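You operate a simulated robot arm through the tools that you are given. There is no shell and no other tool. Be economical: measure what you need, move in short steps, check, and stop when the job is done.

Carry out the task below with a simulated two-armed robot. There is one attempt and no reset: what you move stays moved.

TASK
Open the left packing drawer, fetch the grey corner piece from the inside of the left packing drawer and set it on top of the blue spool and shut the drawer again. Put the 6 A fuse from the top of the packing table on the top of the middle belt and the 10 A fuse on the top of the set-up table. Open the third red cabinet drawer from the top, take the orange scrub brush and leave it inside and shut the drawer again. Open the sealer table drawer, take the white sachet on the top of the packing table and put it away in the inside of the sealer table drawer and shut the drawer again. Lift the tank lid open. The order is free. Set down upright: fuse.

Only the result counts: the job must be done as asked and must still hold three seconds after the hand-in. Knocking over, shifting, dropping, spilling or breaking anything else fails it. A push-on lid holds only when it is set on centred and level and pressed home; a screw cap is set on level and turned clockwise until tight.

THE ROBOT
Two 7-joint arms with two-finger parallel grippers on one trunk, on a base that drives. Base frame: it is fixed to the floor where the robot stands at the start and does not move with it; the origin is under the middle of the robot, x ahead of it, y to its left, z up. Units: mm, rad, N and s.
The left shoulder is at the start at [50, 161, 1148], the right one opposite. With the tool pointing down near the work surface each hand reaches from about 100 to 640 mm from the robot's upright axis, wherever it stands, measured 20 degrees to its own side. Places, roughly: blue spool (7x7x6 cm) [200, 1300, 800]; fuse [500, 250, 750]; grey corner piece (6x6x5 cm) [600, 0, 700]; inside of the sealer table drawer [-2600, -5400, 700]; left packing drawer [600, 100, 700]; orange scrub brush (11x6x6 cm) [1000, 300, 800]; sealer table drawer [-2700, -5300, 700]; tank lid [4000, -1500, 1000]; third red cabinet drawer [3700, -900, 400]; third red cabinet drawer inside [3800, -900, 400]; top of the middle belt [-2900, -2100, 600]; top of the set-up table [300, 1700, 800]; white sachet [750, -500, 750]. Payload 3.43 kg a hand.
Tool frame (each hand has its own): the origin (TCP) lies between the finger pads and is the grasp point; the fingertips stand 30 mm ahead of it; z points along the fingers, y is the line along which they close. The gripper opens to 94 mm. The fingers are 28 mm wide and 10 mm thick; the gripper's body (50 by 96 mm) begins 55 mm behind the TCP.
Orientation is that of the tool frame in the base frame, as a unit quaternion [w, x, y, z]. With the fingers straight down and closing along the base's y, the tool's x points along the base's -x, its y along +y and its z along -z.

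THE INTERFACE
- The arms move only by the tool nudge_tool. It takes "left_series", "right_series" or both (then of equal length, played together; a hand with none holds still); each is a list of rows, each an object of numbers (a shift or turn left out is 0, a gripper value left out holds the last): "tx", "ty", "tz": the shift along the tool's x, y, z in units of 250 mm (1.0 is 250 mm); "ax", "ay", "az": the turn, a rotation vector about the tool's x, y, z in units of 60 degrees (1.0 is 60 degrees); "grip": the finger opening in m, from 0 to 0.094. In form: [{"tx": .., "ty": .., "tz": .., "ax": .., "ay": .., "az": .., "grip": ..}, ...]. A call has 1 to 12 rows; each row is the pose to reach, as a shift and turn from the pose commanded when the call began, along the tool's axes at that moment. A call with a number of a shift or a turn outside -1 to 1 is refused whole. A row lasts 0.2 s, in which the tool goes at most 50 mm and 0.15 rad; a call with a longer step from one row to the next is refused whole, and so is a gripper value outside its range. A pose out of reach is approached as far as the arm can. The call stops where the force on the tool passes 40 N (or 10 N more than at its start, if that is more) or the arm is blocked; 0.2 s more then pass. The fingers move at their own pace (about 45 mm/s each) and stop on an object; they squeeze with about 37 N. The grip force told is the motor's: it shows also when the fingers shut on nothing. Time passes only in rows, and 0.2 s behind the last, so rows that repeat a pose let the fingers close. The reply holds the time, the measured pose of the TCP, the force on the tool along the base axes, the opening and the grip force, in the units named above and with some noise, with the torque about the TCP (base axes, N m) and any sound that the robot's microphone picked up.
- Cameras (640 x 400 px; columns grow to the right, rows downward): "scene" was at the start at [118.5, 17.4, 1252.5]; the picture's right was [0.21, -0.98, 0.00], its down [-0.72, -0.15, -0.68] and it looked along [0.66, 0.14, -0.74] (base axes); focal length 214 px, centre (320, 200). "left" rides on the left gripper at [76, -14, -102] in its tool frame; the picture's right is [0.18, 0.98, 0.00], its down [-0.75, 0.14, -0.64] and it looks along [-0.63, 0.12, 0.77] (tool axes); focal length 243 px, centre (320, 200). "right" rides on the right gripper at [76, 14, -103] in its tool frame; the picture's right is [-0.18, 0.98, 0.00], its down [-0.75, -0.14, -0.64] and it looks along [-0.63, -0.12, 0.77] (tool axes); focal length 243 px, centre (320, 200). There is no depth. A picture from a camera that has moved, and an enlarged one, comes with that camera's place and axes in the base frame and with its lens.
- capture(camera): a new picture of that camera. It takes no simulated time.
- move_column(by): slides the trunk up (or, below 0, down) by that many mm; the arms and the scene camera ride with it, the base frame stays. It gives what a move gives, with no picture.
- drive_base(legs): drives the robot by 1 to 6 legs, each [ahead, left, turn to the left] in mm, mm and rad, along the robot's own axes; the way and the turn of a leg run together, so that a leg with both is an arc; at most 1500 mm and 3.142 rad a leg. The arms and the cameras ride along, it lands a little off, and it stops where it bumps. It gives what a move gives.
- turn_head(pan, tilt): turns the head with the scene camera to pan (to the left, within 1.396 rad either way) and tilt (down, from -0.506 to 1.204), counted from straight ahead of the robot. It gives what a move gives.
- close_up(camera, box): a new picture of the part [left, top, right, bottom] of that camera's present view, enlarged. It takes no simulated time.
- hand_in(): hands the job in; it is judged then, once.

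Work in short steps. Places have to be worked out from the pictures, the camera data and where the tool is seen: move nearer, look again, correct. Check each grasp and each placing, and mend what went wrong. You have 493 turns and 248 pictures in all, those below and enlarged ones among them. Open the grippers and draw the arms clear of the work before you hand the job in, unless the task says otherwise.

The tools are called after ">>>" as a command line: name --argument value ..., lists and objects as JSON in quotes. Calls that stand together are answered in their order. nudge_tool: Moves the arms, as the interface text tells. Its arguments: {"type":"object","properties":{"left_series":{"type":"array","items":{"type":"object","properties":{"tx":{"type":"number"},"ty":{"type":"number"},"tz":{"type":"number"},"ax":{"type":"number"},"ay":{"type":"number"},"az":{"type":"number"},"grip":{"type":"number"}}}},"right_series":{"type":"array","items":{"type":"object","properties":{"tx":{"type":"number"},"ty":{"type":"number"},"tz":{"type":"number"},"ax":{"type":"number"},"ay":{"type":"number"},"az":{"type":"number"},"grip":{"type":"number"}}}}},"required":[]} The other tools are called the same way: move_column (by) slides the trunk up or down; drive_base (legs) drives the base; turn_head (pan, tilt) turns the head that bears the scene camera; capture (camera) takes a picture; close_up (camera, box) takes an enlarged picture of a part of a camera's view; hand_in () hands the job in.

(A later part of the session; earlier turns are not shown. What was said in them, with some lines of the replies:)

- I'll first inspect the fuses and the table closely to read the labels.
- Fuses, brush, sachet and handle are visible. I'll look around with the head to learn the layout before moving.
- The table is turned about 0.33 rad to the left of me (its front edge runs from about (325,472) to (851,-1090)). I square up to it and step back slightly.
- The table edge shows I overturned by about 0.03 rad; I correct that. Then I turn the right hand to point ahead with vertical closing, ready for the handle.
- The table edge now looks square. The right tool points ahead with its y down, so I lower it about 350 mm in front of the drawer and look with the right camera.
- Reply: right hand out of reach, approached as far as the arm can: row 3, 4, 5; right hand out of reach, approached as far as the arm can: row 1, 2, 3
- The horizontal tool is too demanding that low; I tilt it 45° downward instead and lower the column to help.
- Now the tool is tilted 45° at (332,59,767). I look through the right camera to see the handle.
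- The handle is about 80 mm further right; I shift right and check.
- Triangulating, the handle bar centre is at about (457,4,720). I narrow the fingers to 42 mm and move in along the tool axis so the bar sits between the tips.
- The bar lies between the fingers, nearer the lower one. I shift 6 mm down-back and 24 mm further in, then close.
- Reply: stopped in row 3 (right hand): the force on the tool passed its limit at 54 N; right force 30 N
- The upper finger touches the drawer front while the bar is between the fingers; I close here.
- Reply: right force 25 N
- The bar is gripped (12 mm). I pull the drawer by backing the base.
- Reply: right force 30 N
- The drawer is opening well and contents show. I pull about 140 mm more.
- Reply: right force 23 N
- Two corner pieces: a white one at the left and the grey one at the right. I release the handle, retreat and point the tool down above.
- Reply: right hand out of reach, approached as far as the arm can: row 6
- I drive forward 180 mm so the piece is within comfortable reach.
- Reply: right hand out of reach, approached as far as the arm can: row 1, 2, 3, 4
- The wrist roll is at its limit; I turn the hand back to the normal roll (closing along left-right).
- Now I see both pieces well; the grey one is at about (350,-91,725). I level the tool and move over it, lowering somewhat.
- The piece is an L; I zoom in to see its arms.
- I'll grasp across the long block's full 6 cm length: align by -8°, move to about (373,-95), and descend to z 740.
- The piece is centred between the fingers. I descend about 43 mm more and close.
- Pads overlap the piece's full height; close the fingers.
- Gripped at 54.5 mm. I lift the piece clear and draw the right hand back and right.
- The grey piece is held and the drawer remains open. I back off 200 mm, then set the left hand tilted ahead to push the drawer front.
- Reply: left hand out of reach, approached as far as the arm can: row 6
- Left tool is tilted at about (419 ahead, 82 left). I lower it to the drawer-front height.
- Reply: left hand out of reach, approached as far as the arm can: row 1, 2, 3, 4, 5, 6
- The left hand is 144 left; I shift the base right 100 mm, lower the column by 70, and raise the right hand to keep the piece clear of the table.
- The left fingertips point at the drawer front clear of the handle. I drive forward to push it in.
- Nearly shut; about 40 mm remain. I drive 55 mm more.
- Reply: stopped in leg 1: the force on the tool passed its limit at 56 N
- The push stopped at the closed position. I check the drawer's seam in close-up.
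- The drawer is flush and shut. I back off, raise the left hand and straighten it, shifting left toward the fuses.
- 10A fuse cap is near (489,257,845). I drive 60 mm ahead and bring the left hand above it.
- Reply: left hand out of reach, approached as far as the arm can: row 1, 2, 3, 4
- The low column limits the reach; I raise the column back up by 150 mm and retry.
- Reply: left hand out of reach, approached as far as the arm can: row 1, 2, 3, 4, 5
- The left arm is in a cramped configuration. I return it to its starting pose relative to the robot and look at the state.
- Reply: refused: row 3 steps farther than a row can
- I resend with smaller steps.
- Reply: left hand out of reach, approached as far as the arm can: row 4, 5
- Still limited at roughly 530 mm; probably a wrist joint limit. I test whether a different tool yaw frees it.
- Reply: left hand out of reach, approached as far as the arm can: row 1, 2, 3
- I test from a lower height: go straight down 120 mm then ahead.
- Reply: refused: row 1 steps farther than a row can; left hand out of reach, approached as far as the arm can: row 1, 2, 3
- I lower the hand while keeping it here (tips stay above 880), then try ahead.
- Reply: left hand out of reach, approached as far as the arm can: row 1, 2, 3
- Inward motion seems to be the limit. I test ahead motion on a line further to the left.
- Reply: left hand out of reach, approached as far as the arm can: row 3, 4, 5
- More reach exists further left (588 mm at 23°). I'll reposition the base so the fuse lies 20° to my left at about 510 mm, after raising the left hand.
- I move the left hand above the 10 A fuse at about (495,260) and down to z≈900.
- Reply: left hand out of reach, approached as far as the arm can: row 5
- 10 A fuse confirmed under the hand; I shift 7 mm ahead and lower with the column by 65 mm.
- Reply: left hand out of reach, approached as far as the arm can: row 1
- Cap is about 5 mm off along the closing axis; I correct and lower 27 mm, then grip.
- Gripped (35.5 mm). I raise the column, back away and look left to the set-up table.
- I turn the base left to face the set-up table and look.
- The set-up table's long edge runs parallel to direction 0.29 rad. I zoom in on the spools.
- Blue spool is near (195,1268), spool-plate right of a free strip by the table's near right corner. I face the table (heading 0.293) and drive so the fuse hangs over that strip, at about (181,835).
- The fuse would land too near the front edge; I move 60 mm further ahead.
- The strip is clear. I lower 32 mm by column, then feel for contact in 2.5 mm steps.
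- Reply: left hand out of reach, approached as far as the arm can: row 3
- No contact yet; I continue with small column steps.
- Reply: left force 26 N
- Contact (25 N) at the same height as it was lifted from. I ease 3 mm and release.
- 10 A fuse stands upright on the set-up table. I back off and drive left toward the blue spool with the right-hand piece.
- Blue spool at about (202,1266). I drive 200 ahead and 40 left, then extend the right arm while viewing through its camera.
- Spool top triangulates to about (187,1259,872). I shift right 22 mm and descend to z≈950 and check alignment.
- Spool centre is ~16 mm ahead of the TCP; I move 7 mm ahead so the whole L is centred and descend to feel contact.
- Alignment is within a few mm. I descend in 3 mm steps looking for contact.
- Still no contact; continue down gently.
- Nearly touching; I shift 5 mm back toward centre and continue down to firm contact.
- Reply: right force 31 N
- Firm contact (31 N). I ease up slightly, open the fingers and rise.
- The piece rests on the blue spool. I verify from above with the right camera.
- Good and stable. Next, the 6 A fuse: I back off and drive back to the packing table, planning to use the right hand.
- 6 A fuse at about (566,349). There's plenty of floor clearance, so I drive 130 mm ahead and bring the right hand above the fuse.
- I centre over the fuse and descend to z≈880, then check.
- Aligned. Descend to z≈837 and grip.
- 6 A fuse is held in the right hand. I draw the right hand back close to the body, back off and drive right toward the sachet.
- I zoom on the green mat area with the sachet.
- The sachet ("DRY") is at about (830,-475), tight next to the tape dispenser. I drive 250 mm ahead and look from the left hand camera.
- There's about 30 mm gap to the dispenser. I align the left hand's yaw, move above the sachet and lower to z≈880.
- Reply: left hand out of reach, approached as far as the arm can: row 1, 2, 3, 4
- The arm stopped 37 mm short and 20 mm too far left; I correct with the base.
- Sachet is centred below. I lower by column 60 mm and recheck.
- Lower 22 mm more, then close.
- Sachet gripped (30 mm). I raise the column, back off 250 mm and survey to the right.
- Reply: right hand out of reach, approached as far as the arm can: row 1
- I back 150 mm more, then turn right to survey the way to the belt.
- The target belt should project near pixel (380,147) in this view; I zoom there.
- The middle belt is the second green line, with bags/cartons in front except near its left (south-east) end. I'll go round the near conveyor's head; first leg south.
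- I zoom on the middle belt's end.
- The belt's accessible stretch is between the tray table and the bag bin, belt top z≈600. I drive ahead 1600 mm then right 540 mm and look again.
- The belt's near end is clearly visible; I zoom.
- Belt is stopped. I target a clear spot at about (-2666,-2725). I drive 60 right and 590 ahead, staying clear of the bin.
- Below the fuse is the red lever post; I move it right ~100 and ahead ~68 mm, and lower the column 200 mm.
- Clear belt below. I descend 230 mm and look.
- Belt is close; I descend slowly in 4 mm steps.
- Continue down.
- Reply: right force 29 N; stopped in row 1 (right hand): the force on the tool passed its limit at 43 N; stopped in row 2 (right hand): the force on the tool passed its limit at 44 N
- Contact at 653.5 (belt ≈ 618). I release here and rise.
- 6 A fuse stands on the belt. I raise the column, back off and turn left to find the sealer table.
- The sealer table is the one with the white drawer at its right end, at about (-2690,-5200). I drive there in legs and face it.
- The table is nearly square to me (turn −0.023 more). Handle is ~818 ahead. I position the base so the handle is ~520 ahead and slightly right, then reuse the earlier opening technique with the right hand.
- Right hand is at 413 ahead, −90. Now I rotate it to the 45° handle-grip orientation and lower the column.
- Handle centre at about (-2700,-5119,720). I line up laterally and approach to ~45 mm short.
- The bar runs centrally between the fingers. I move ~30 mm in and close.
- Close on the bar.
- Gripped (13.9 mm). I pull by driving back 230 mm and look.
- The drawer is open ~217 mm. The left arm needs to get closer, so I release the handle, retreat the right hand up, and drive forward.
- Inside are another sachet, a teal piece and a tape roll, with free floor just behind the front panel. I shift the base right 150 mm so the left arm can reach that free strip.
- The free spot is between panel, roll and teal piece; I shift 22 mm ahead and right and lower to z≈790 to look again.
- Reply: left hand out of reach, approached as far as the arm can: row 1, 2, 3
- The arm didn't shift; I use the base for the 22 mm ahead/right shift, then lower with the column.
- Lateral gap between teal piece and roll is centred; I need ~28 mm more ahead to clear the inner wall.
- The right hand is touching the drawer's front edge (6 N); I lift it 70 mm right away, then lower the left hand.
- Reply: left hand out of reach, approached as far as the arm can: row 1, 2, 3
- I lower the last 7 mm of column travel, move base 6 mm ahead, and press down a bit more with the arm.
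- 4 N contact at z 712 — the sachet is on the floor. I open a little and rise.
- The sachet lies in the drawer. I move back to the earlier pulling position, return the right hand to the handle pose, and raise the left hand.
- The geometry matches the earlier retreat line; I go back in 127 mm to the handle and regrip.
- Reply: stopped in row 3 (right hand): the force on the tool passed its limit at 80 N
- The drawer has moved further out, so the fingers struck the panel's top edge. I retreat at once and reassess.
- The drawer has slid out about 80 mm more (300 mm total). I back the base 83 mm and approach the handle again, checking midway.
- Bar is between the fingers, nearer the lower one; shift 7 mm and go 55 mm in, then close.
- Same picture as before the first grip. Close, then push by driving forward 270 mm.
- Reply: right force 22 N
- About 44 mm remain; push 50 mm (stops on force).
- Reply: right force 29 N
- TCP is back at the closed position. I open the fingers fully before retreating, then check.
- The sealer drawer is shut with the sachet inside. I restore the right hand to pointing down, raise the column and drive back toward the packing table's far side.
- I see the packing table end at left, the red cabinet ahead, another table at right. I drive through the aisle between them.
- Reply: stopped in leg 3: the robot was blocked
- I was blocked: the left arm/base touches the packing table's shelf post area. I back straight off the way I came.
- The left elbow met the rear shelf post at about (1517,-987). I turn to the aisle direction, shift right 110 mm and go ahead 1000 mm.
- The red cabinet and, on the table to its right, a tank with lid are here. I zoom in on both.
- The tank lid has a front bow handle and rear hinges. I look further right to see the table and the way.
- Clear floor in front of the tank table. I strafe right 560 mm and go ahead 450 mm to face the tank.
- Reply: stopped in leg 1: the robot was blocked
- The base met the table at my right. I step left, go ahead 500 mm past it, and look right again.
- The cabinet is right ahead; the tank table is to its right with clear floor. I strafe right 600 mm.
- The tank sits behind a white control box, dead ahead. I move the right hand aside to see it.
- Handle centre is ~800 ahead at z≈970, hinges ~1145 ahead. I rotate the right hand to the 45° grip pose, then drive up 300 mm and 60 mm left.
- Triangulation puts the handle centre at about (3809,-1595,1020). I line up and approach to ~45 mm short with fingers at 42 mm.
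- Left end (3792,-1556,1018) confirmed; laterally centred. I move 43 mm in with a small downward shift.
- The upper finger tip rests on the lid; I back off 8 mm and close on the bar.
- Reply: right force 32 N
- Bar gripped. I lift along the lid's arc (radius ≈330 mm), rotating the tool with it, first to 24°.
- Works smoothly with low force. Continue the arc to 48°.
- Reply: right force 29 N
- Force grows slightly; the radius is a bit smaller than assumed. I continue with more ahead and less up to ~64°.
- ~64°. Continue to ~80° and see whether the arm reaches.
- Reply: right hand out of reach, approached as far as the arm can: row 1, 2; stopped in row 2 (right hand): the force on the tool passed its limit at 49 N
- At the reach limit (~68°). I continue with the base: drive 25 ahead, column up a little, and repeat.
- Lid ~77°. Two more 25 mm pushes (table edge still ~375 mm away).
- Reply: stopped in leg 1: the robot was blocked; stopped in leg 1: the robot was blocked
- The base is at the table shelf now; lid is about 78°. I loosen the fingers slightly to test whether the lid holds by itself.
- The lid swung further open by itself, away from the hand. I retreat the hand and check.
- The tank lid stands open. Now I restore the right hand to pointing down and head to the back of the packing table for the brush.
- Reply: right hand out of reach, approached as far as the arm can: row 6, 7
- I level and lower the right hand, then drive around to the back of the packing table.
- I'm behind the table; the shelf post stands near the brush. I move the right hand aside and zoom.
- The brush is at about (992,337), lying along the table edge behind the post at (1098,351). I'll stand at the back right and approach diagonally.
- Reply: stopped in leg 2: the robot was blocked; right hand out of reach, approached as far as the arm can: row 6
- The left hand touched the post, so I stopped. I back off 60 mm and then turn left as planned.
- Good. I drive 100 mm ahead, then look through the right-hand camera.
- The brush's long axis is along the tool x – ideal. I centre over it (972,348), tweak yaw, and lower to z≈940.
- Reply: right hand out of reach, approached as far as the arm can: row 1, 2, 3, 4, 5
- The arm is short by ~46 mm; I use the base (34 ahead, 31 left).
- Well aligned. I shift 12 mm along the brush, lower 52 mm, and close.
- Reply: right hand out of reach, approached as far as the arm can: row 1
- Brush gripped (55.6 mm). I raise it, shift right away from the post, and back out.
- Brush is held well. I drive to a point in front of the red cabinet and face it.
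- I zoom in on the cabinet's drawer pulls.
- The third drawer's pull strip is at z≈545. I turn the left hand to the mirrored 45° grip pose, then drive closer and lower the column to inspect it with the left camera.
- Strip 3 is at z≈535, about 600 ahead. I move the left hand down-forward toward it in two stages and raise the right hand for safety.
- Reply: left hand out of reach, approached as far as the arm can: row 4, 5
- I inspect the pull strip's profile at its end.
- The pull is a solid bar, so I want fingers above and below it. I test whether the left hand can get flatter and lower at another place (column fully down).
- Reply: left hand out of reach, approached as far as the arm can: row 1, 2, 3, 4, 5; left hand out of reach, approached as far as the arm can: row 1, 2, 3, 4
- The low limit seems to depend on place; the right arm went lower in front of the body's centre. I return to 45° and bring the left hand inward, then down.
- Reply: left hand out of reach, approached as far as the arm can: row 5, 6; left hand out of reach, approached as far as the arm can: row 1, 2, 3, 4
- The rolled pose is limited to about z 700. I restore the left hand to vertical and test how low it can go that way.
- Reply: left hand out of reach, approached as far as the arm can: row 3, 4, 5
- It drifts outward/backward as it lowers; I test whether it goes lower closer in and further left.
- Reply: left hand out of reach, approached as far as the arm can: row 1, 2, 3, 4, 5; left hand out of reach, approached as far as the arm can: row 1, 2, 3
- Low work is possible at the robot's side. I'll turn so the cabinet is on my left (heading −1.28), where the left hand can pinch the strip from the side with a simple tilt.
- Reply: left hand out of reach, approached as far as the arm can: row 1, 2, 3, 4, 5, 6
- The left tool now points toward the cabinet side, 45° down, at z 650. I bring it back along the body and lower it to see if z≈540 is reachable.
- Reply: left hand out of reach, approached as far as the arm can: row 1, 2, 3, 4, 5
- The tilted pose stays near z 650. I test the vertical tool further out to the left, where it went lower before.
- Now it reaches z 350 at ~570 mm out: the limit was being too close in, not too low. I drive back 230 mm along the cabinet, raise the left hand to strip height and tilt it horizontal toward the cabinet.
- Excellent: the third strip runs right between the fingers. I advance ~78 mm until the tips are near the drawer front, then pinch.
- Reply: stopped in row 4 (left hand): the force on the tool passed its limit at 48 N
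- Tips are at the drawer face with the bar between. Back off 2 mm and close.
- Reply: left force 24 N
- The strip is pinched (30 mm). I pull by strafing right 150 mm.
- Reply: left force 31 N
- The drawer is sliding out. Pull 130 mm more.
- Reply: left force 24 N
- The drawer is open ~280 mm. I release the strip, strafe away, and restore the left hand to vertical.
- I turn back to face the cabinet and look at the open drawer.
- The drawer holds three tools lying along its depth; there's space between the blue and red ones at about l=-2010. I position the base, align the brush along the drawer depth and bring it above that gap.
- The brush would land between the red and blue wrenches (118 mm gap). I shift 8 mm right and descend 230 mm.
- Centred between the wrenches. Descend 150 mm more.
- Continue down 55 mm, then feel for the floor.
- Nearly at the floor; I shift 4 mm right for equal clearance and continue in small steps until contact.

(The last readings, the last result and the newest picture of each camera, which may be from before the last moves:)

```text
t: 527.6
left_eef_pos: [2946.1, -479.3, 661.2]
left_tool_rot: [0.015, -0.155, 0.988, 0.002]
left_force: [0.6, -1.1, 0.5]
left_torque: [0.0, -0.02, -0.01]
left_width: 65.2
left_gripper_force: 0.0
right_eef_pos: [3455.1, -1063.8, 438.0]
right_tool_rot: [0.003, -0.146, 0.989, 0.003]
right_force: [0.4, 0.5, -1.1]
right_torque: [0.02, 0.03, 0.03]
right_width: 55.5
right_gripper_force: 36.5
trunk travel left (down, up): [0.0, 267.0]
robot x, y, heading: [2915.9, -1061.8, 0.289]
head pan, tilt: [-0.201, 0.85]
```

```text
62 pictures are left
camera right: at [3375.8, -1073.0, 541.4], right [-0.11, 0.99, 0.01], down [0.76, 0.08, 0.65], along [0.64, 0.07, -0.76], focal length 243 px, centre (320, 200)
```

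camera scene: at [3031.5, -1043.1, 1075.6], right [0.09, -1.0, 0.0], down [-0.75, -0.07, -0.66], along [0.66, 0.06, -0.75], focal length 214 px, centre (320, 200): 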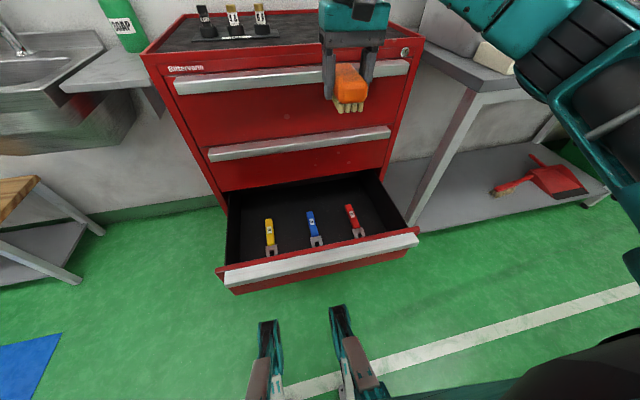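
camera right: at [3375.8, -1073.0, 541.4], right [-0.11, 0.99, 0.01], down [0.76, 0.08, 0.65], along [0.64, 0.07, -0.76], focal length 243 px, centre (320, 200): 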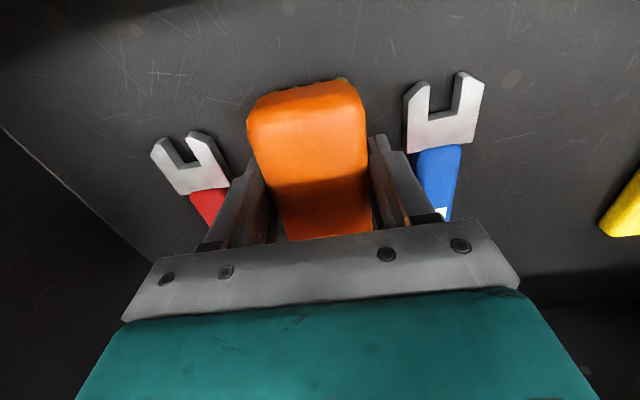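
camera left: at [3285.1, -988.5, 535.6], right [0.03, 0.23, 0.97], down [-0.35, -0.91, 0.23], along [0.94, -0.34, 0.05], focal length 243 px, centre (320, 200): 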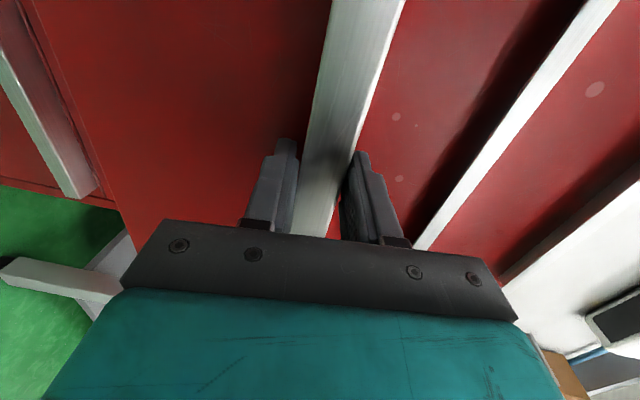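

Still no contact; continue.

>>> nudge_tool --right_series '[{"tz": 0.02}, {"tz": 0.04}, {"tz": 0.06}]'

>>> nudge_tool --right_series '[{"tz": 0.02}, {"tz": 0.04}]'

>>> capture --camera "right"

```text
t: 528.4
left_eef_pos: [2945.0, -479.4, 663.0]
left_tool_rot: [0.015, -0.156, 0.988, 0.002]
left_force: [0.7, -0.2, -0.6]
left_torque: [-0.02, -0.02, 0.01]
left_width: 64.8
left_gripper_force: 0.1
right_eef_pos: [3455.5, -1062.6, 425.6]
right_tool_rot: [0.006, -0.146, 0.989, 0.003]
right_force: [1.8, -2.6, 26.1]
right_torque: [-0.05, -0.16, 0.03]
right_width: 56.1
right_gripper_force: 36.7
trunk travel left (down, up): [0.0, 267.0]
robot x, y, heading: [2914.9, -1067.5, 0.292]
head pan, tilt: [-0.201, 0.85]
```

```text
t: 528.9
left_eef_pos: [2945.8, -480.0, 661.9]
left_tool_rot: [0.016, -0.156, 0.988, 0.003]
left_force: [0.7, 0.4, -0.1]
left_torque: [0.01, 0.02, -0.01]
left_width: 65.0
left_gripper_force: 0.0
right_eef_pos: [3460.6, -1062.1, 421.4]
right_tool_rot: [0.006, -0.146, 0.989, 0.002]
right_force: [2.9, 0.2, 17.4]
right_torque: [-0.4, 0.5, 0.09]
right_width: 55.5
right_gripper_force: 37.5
trunk travel left (down, up): [0.0, 267.0]
robot x, y, heading: [2913.6, -1064.4, 0.291]
head pan, tilt: [-0.201, 0.85]
stopped in row 2 (right hand): the force on the tool passed its limit at 43 N (the readings are from after the stop); the commanded pose is now the measured one
```

```text
61 pictures are left
camera right: at [3381.0, -1071.2, 523.8], right [-0.11, 0.99, 0.01], down [0.75, 0.08, 0.65], along [0.65, 0.07, -0.76], focal length 243 px, centre (320, 200)
```

right: 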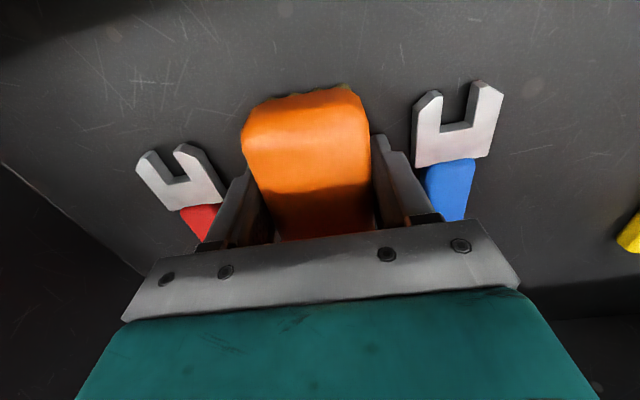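

Contact with the drawer floor. I open slightly and rise straight up.

>>> nudge_tool --right_series '[{"tz": -0.006}, {"tz": -0.006, "grip": 0.064}, {"tz": -0.006, "grip": 0.066}, {"tz": -0.006, "grip": 0.066}]'

>>> nudge_tool --right_series '[{"tz": -0.08}, {"tz": -0.2}, {"tz": -0.36}, {"tz": -0.54}, {"tz": -0.72}, {"tz": -0.9}]'

>>> capture --camera "right"

```text
t: 529.9
left_eef_pos: [2945.8, -479.0, 662.3]
left_tool_rot: [0.015, -0.155, 0.988, 0.003]
left_force: [0.2, 0.0, -0.9]
left_torque: [-0.01, -0.01, -0.02]
left_width: 65.1
left_gripper_force: 0.1
right_eef_pos: [3458.1, -1060.6, 422.3]
right_tool_rot: [0.005, -0.146, 0.989, 0.004]
right_force: [-2.5, 10.0, 17.7]
right_torque: [-0.35, 0.1, -0.13]
right_width: 60.3
right_gripper_force: 0.1
trunk travel left (down, up): [0.0, 267.0]
robot x, y, heading: [2915.9, -1058.3, 0.291]
head pan, tilt: [-0.201, 0.85]
```

```text
t: 531.3
left_eef_pos: [2945.8, -478.5, 661.4]
left_tool_rot: [0.015, -0.155, 0.988, 0.002]
left_force: [-0.7, 0.8, 0.8]
left_torque: [0.0, -0.01, 0.01]
left_width: 64.9
left_gripper_force: 0.0
right_eef_pos: [3456.6, -1064.1, 647.5]
right_tool_rot: [0.003, -0.145, 0.989, 0.001]
right_force: [0.2, -0.6, 0.5]
right_torque: [0.02, 0.0, 0.02]
right_width: 66.0
right_gripper_force: 0.0
trunk travel left (down, up): [0.0, 267.0]
robot x, y, heading: [2913.3, -1066.2, 0.287]
head pan, tilt: [-0.201, 0.85]
```

```text
60 pictures are left
camera right: at [3377.4, -1072.6, 748.8], right [-0.11, 0.99, 0.0], down [0.76, 0.08, 0.65], along [0.64, 0.07, -0.76], focal length 243 px, centre (320, 200)
```

right: 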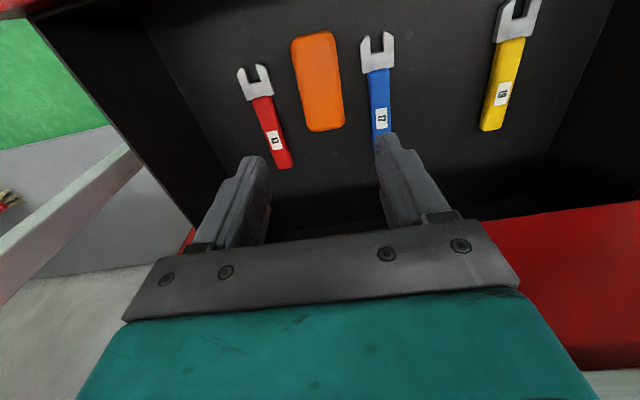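

The brush lies inside between the wrenches. I raise the hand, close the fingers, back out over the front, then set the hand low and slightly tilted to push the drawer shut.

>>> nudge_tool --right_series '[{"tz": -0.15}, {"tz": -0.3}, {"tz": -0.45, "grip": 0.0}]'

>>> drive_base --legs '[[-300, 0, 0], [0, 60, 0]]'

>>> nudge_tool --right_series '[{"ay": -0.12, "tz": 0.15}, {"ay": -0.24, "tz": 0.3}, {"ay": -0.36, "tz": 0.46}, {"ay": -0.36, "tz": 0.62}, {"ay": -0.36, "tz": 0.78}]'

>>> capture --camera "right"

>>> capture --camera "scene"

```text
t: 532.1
left_eef_pos: [2946.7, -480.0, 662.9]
left_tool_rot: [0.015, -0.156, 0.988, 0.002]
left_force: [0.1, 0.1, -1.2]
left_torque: [-0.01, 0.0, -0.01]
left_width: 64.8
left_gripper_force: 0.0
right_eef_pos: [3455.6, -1064.6, 758.3]
right_tool_rot: [0.004, -0.145, 0.989, 0.001]
right_force: [-0.1, 0.2, -0.4]
right_torque: [-0.03, -0.01, 0.02]
right_width: 31.3
right_gripper_force: 0.0
trunk travel left (down, up): [0.0, 267.0]
robot x, y, heading: [2915.2, -1059.2, 0.287]
head pan, tilt: [-0.201, 0.85]
```

```text
t: 535.0
left_eef_pos: [2643.2, -508.0, 661.8]
left_tool_rot: [0.015, -0.157, 0.988, 0.003]
left_force: [0.8, 1.7, -1.2]
left_torque: [0.01, -0.01, -0.01]
left_width: 64.8
left_gripper_force: 0.2
right_eef_pos: [3156.1, -1091.0, 757.4]
right_tool_rot: [0.004, -0.147, 0.989, 0.001]
right_force: [-0.6, -0.3, -0.3]
right_torque: [-0.01, 0.01, 0.0]
right_width: 0.0
right_gripper_force: 33.0
trunk travel left (down, up): [0.0, 267.0]
robot x, y, heading: [2609.5, -1094.4, 0.295]
head pan, tilt: [-0.201, 0.85]
```

```text
t: 536.2
left_eef_pos: [2644.1, -507.9, 662.5]
left_tool_rot: [0.014, -0.157, 0.987, 0.003]
left_force: [-1.1, 0.2, 0.0]
left_torque: [0.04, 0.0, 0.02]
left_width: 64.9
left_gripper_force: 0.0
right_eef_pos: [3157.2, -1090.2, 563.4]
right_tool_rot: [0.19, -0.145, 0.971, 0.03]
right_force: [-0.1, 0.0, -0.4]
right_torque: [0.02, 0.0, 0.0]
right_width: 0.0
right_gripper_force: 32.8
trunk travel left (down, up): [0.0, 267.0]
robot x, y, heading: [2613.0, -1091.0, 0.292]
head pan, tilt: [-0.201, 0.85]
```

```text
59 pictures are left
camera right: at [3047.3, -1108.2, 629.5], right [-0.12, 0.99, 0.07], down [0.48, 0.0, 0.88], along [0.87, 0.14, -0.47], focal length 243 px, centre (320, 200)
```

right: 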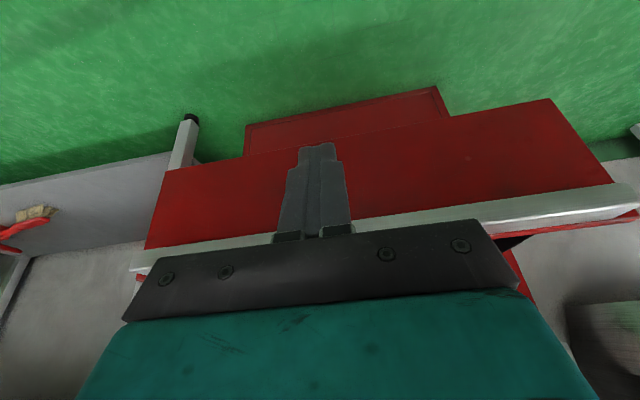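

```text
58 pictures are left
camera scene: at [2729.9, -1071.5, 1075.7], right [0.09, -1.0, 0.0], down [-0.75, -0.07, -0.66], along [0.66, 0.06, -0.75], focal length 214 px, centre (320, 200)
```

scene: 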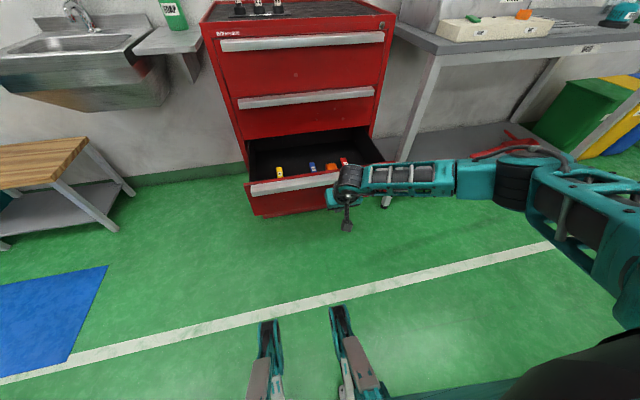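

The closed fingers point at the drawer front. I drive forward 370 mm to push it in.

>>> drive_base --legs '[[370, 0, 0]]'

>>> capture --camera "scene"

```text
t: 538.5
left_eef_pos: [2996.6, -402.0, 662.1]
left_tool_rot: [0.015, -0.158, 0.987, 0.002]
left_force: [0.0, -0.3, -0.1]
left_torque: [0.0, 0.0, -0.03]
left_width: 65.0
left_gripper_force: 0.1
right_eef_pos: [3511.2, -982.4, 563.4]
right_tool_rot: [0.189, -0.145, 0.971, 0.03]
right_force: [-0.3, -0.4, -0.1]
right_torque: [-0.04, 0.03, 0.01]
right_width: 0.0
right_gripper_force: 33.2
trunk travel left (down, up): [0.0, 267.0]
robot x, y, heading: [2966.9, -986.0, 0.292]
head pan, tilt: [-0.201, 0.85]
```

```text
57 pictures are left
camera scene: at [3083.5, -964.5, 1075.6], right [0.09, -1.0, 0.0], down [-0.75, -0.07, -0.66], along [0.66, 0.06, -0.75], focal length 214 px, centre (320, 200)
```

scene: 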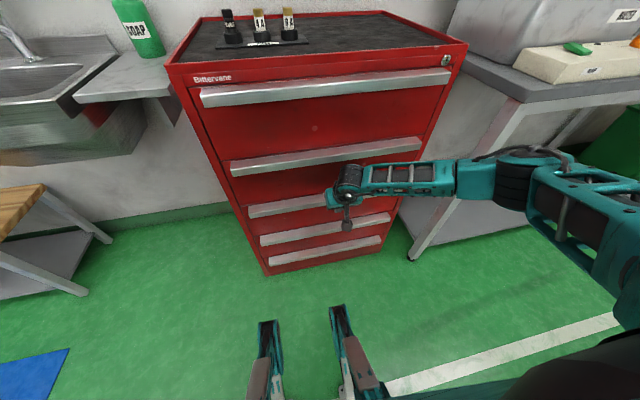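

Nearly shut. I push 50 mm more until it stops on force.

>>> drive_base --legs '[[50, 0, 0]]'

>>> capture --camera "scene"

>>> capture --camera "right"

```text
t: 539.4
left_eef_pos: [3020.4, -394.5, 661.7]
left_tool_rot: [0.015, -0.158, 0.987, 0.002]
left_force: [0.0, 0.2, 0.0]
left_torque: [-0.02, 0.0, 0.01]
left_width: 65.0
left_gripper_force: 0.2
right_eef_pos: [3524.2, -977.8, 558.0]
right_tool_rot: [0.178, -0.145, 0.973, 0.027]
right_force: [-0.2, -0.1, 0.0]
right_torque: [0.0, 0.01, -0.01]
right_width: 0.0
right_gripper_force: 32.6
trunk travel left (down, up): [0.0, 267.0]
robot x, y, heading: [2987.3, -977.5, 0.295]
head pan, tilt: [-0.201, 0.85]
stopped in leg 1: the force on the tool passed its limit at 92 N (the readings are from after the stop); the commanded pose is now the measured one
```

```text
56 pictures are left
camera scene: at [3107.4, -957.4, 1075.5], right [0.09, -1.0, 0.0], down [-0.75, -0.07, -0.66], along [0.66, 0.06, -0.75], focal length 214 px, centre (320, 200)
```

scene: 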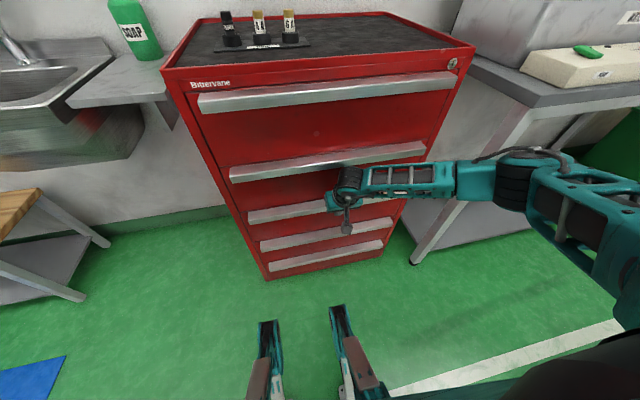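

```text
55 pictures are left
camera right: at [3417.3, -994.6, 628.2], right [-0.12, 0.99, 0.07], down [0.5, 0.0, 0.87], along [0.86, 0.14, -0.5], focal length 243 px, centre (320, 200)
```

right: 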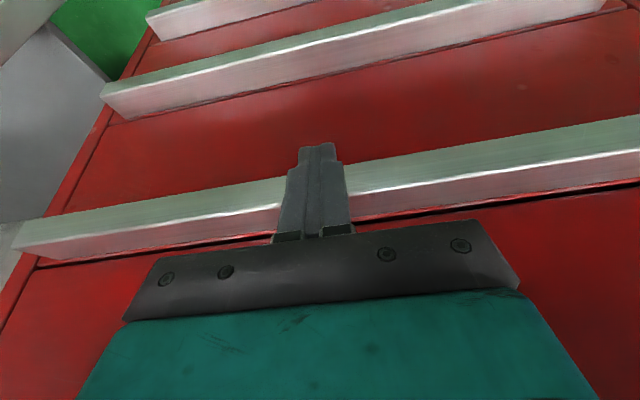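

I verify that the drawer face is flush with its neighbours.

>>> close_up --camera "scene" --box '[210, 120, 340, 270]'

>>> close_up --camera "right" --box '[0, 60, 320, 300]'

```text
2.67 times, centred on (275, 195) of scene
camera zoom: at [3107.4, -957.4, 1075.5], right [0.09, -1.0, 0.0], down [-0.75, -0.07, -0.66], along [0.66, 0.06, -0.75], focal length 572 px, centre (440, 213)
```

zoom: 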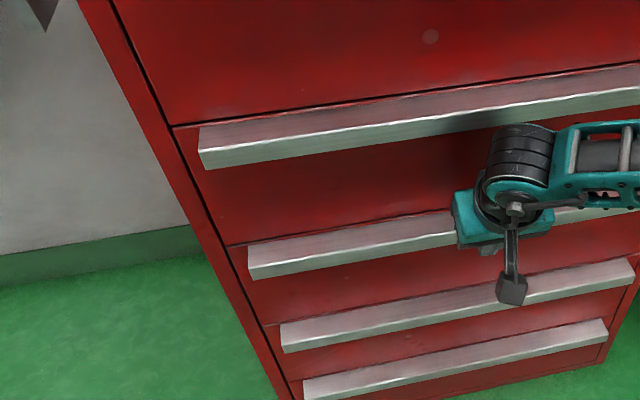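

```text
1.67 times, centred on (160, 180) of right
camera zoom: at [3417.3, -994.6, 628.2], right [-0.12, 0.99, 0.07], down [0.5, 0.0, 0.87], along [0.86, 0.14, -0.5], focal length 404 px, centre (587, 233)
```

zoom: 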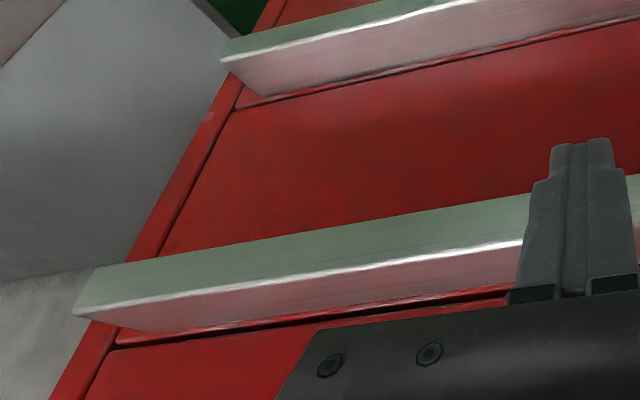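

It looks flush. I give one more gentle push to be sure, then back away.

>>> drive_base --legs '[[12, 0, 0]]'

>>> drive_base --legs '[[-300, 0, 0]]'

>>> turn_head --pan -0.15 --tilt 0.6

>>> capture --camera "scene"

```text
t: 540.2
left_eef_pos: [3029.3, -392.2, 662.3]
left_tool_rot: [0.014, -0.156, 0.988, 0.001]
left_force: [0.1, 0.5, -0.2]
left_torque: [0.02, -0.02, -0.01]
left_width: 65.3
left_gripper_force: 0.1
right_eef_pos: [3526.0, -976.7, 554.3]
right_tool_rot: [0.166, -0.146, 0.975, 0.026]
right_force: [0.5, -0.3, 0.0]
right_torque: [-0.02, -0.02, 0.0]
right_width: 0.1
right_gripper_force: 32.7
trunk travel left (down, up): [0.0, 267.0]
robot x, y, heading: [2998.5, -975.8, 0.296]
head pan, tilt: [-0.201, 0.85]
stopped in leg 1: the force on the tool passed its limit at 66 N (the readings are from after the stop); the commanded pose is now the measured one
```

```text
t: 542.3
left_eef_pos: [2741.5, -478.2, 661.7]
left_tool_rot: [0.014, -0.156, 0.988, 0.001]
left_force: [0.0, 0.2, 0.0]
left_torque: [0.0, 0.02, 0.02]
left_width: 65.1
left_gripper_force: 0.0
right_eef_pos: [3237.2, -1064.1, 555.8]
right_tool_rot: [0.166, -0.146, 0.975, 0.026]
right_force: [0.5, -0.6, 0.2]
right_torque: [-0.02, 0.0, -0.01]
right_width: 0.2
right_gripper_force: 33.4
trunk travel left (down, up): [0.0, 267.0]
robot x, y, heading: [2713.5, -1062.0, 0.29]
head pan, tilt: [-0.201, 0.85]
```

```text
t: 543.0
left_eef_pos: [2743.6, -478.8, 661.7]
left_tool_rot: [0.014, -0.156, 0.988, 0.002]
left_force: [-0.1, 0.0, 1.0]
left_torque: [-0.03, -0.01, 0.0]
left_width: 65.2
left_gripper_force: 0.0
right_eef_pos: [3238.3, -1062.1, 553.9]
right_tool_rot: [0.166, -0.146, 0.975, 0.027]
right_force: [0.4, 0.1, 1.2]
right_torque: [0.0, 0.02, -0.03]
right_width: 0.0
right_gripper_force: 32.9
trunk travel left (down, up): [0.0, 267.0]
robot x, y, heading: [2713.0, -1061.1, 0.291]
head pan, tilt: [-0.15, 0.6]
```

```text
52 pictures are left
camera scene: at [2837.2, -1036.3, 1096.4], right [0.14, -0.99, 0.0], down [-0.56, -0.08, -0.82], along [0.82, 0.12, -0.57], focal length 214 px, centre (320, 200)
```

scene: 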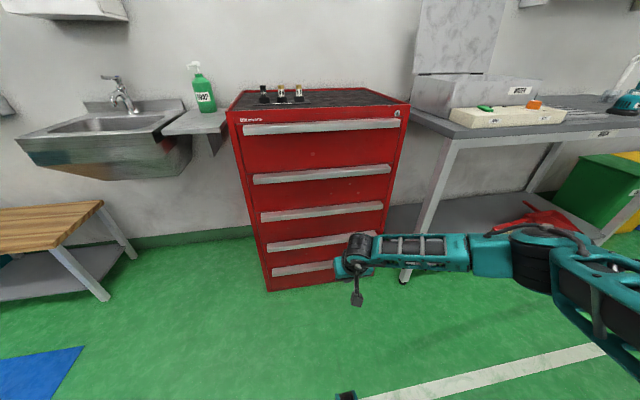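

All drawers of the cabinet are shut and the tank lid stands open. I open the grippers and straighten/raise the arms clear.

>>> nudge_tool --right_series '[{"tz": -0.1, "grip": 0.08}, {"tz": -0.25, "ay": 0.1}, {"tz": -0.4, "ay": 0.2}, {"tz": -0.55, "ay": 0.32}]' --left_series '[{"grip": 0.08}, {"tz": -0.1}, {"tz": -0.2}, {"tz": -0.3}]'

>>> move_column --by 175

>>> turn_head --pan 0.2 --tilt 0.5

>>> capture --camera "scene"

```text
t: 544.0
left_eef_pos: [2739.4, -479.9, 737.5]
left_tool_rot: [0.014, -0.156, 0.988, 0.001]
left_force: [-0.5, -0.8, 0.3]
left_torque: [-0.01, 0.03, 0.0]
left_width: 79.6
left_gripper_force: 0.1
right_eef_pos: [3193.3, -1077.5, 684.6]
right_tool_rot: [0.001, -0.148, 0.989, 0.001]
right_force: [0.2, -0.3, -0.2]
right_torque: [0.01, 0.03, 0.01]
right_width: 80.0
right_gripper_force: 0.1
trunk travel left (down, up): [0.0, 267.0]
robot x, y, heading: [2712.7, -1060.1, 0.291]
head pan, tilt: [-0.15, 0.6]
```

```text
t: 546.0
left_eef_pos: [2739.8, -478.6, 912.0]
left_tool_rot: [0.014, -0.156, 0.988, 0.001]
left_force: [0.3, -0.1, 0.2]
left_torque: [-0.04, 0.01, 0.0]
left_width: 79.7
left_gripper_force: 0.1
right_eef_pos: [3194.6, -1076.2, 859.3]
right_tool_rot: [0.001, -0.148, 0.989, 0.002]
right_force: [-0.3, 0.3, -0.6]
right_torque: [0.0, 0.04, -0.01]
right_width: 80.0
right_gripper_force: 0.1
trunk travel left (down, up): [-175.0, 92.0]
robot x, y, heading: [2709.1, -1059.9, 0.289]
head pan, tilt: [-0.15, 0.6]
```

```text
t: 546.8
left_eef_pos: [2741.4, -479.0, 912.5]
left_tool_rot: [0.014, -0.156, 0.988, 0.001]
left_force: [-1.0, 0.4, 0.4]
left_torque: [0.0, 0.06, -0.02]
left_width: 80.2
left_gripper_force: 0.1
right_eef_pos: [3193.7, -1076.1, 859.1]
right_tool_rot: [0.002, -0.147, 0.989, 0.001]
right_force: [-0.4, 0.1, 0.9]
right_torque: [0.01, 0.04, 0.0]
right_width: 80.1
right_gripper_force: 0.0
trunk travel left (down, up): [-175.0, 92.0]
robot x, y, heading: [2713.2, -1065.7, 0.288]
head pan, tilt: [0.201, 0.499]
```

```text
51 pictures are left
camera scene: at [2830.0, -1005.8, 1280.6], right [0.47, -0.88, 0.0], down [-0.42, -0.23, -0.88], along [0.77, 0.41, -0.48], focal length 214 px, centre (320, 200)
```

scene: 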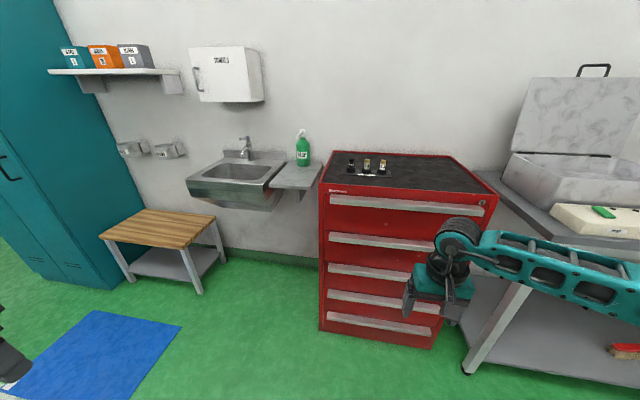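

I turn to look back at the packing and set-up tables for a last check.

>>> drive_base --legs '[[0, 0, 2.15]]'

>>> turn_head --pan 0.0 --tilt 0.2

>>> close_up --camera "scene" --box '[200, 130, 440, 280]'

```text
t: 552.4
left_eef_pos: [2212.3, -1365.3, 913.4]
left_tool_rot: [-0.005, 0.946, -0.324, -0.013]
left_force: [0.2, 1.3, -0.1]
left_torque: [0.0, 0.01, 0.01]
left_width: 80.0
left_gripper_force: 0.1
right_eef_pos: [2450.9, -652.7, 858.2]
right_tool_rot: [0.0, 0.943, -0.332, -0.002]
right_force: [0.0, 1.1, 1.2]
right_torque: [-0.01, 0.0, 0.0]
right_width: 79.9
right_gripper_force: 0.1
trunk travel left (down, up): [-175.0, 92.0]
robot x, y, heading: [2712.6, -1063.2, 2.46]
head pan, tilt: [0.201, 0.499]
```

```text
t: 553.2
left_eef_pos: [2213.0, -1364.6, 912.4]
left_tool_rot: [-0.006, 0.946, -0.324, -0.013]
left_force: [0.0, 0.2, 0.0]
left_torque: [-0.03, -0.01, -0.01]
left_width: 80.2
left_gripper_force: 0.1
right_eef_pos: [2449.8, -652.9, 859.0]
right_tool_rot: [0.001, 0.943, -0.333, -0.002]
right_force: [-0.3, 0.1, -0.8]
right_torque: [-0.02, 0.0, -0.02]
right_width: 80.1
right_gripper_force: 0.0
trunk travel left (down, up): [-175.0, 92.0]
robot x, y, heading: [2713.8, -1059.4, 2.462]
head pan, tilt: [0.0, 0.201]
```

```text
2.67 times, centred on (320, 205) of scene
camera zoom: at [2608.0, -976.3, 1308.2], right [0.63, 0.78, 0.0], down [0.16, -0.13, -0.98], along [-0.76, 0.62, -0.2], focal length 572 px, centre (320, 187)
```

zoom: 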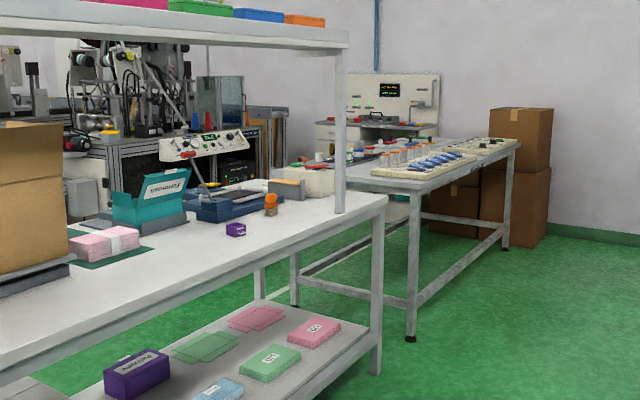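

The packing table is intact, everything placed, and both grippers are open and clear. I hand in.

>>> hand_in

```text
The job is handed in.
```

I handed the job in with every part done. I last saw the corner piece, the two fuses and the sachet when I placed them and did not check them again before handing in.

- **Corner piece and left packing drawer:** The grey corner piece is on the blue spool. Its second arm hangs a little over the edge, but it sat stably. The drawer is shut.
- **Fuses:** The 6 A fuse stands upright on the middle belt. The 10 A fuse stands upright on the set-up table.
- **Sachet and sealer table drawer:** The white sachet is inside and the drawer is shut. While I was closing it, the right hand touched the drawer and it slid out about 80 mm more. I regripped it and pushed it fully closed.
- **Brush and third red cabinet drawer:** The orange scrub brush lies inside between the red and blue wrenches, and the drawer is shut.
- **Tank lid:** It stands open and stays open on its own.

On the way, the robot was blocked twice at the packing table's shelf posts: the left elbow against one and the left hand against the other. It was also stopped by the table next to the aisle and at the base of the tank table. Afterwards the packing table and everything visible on it looked undisturbed.
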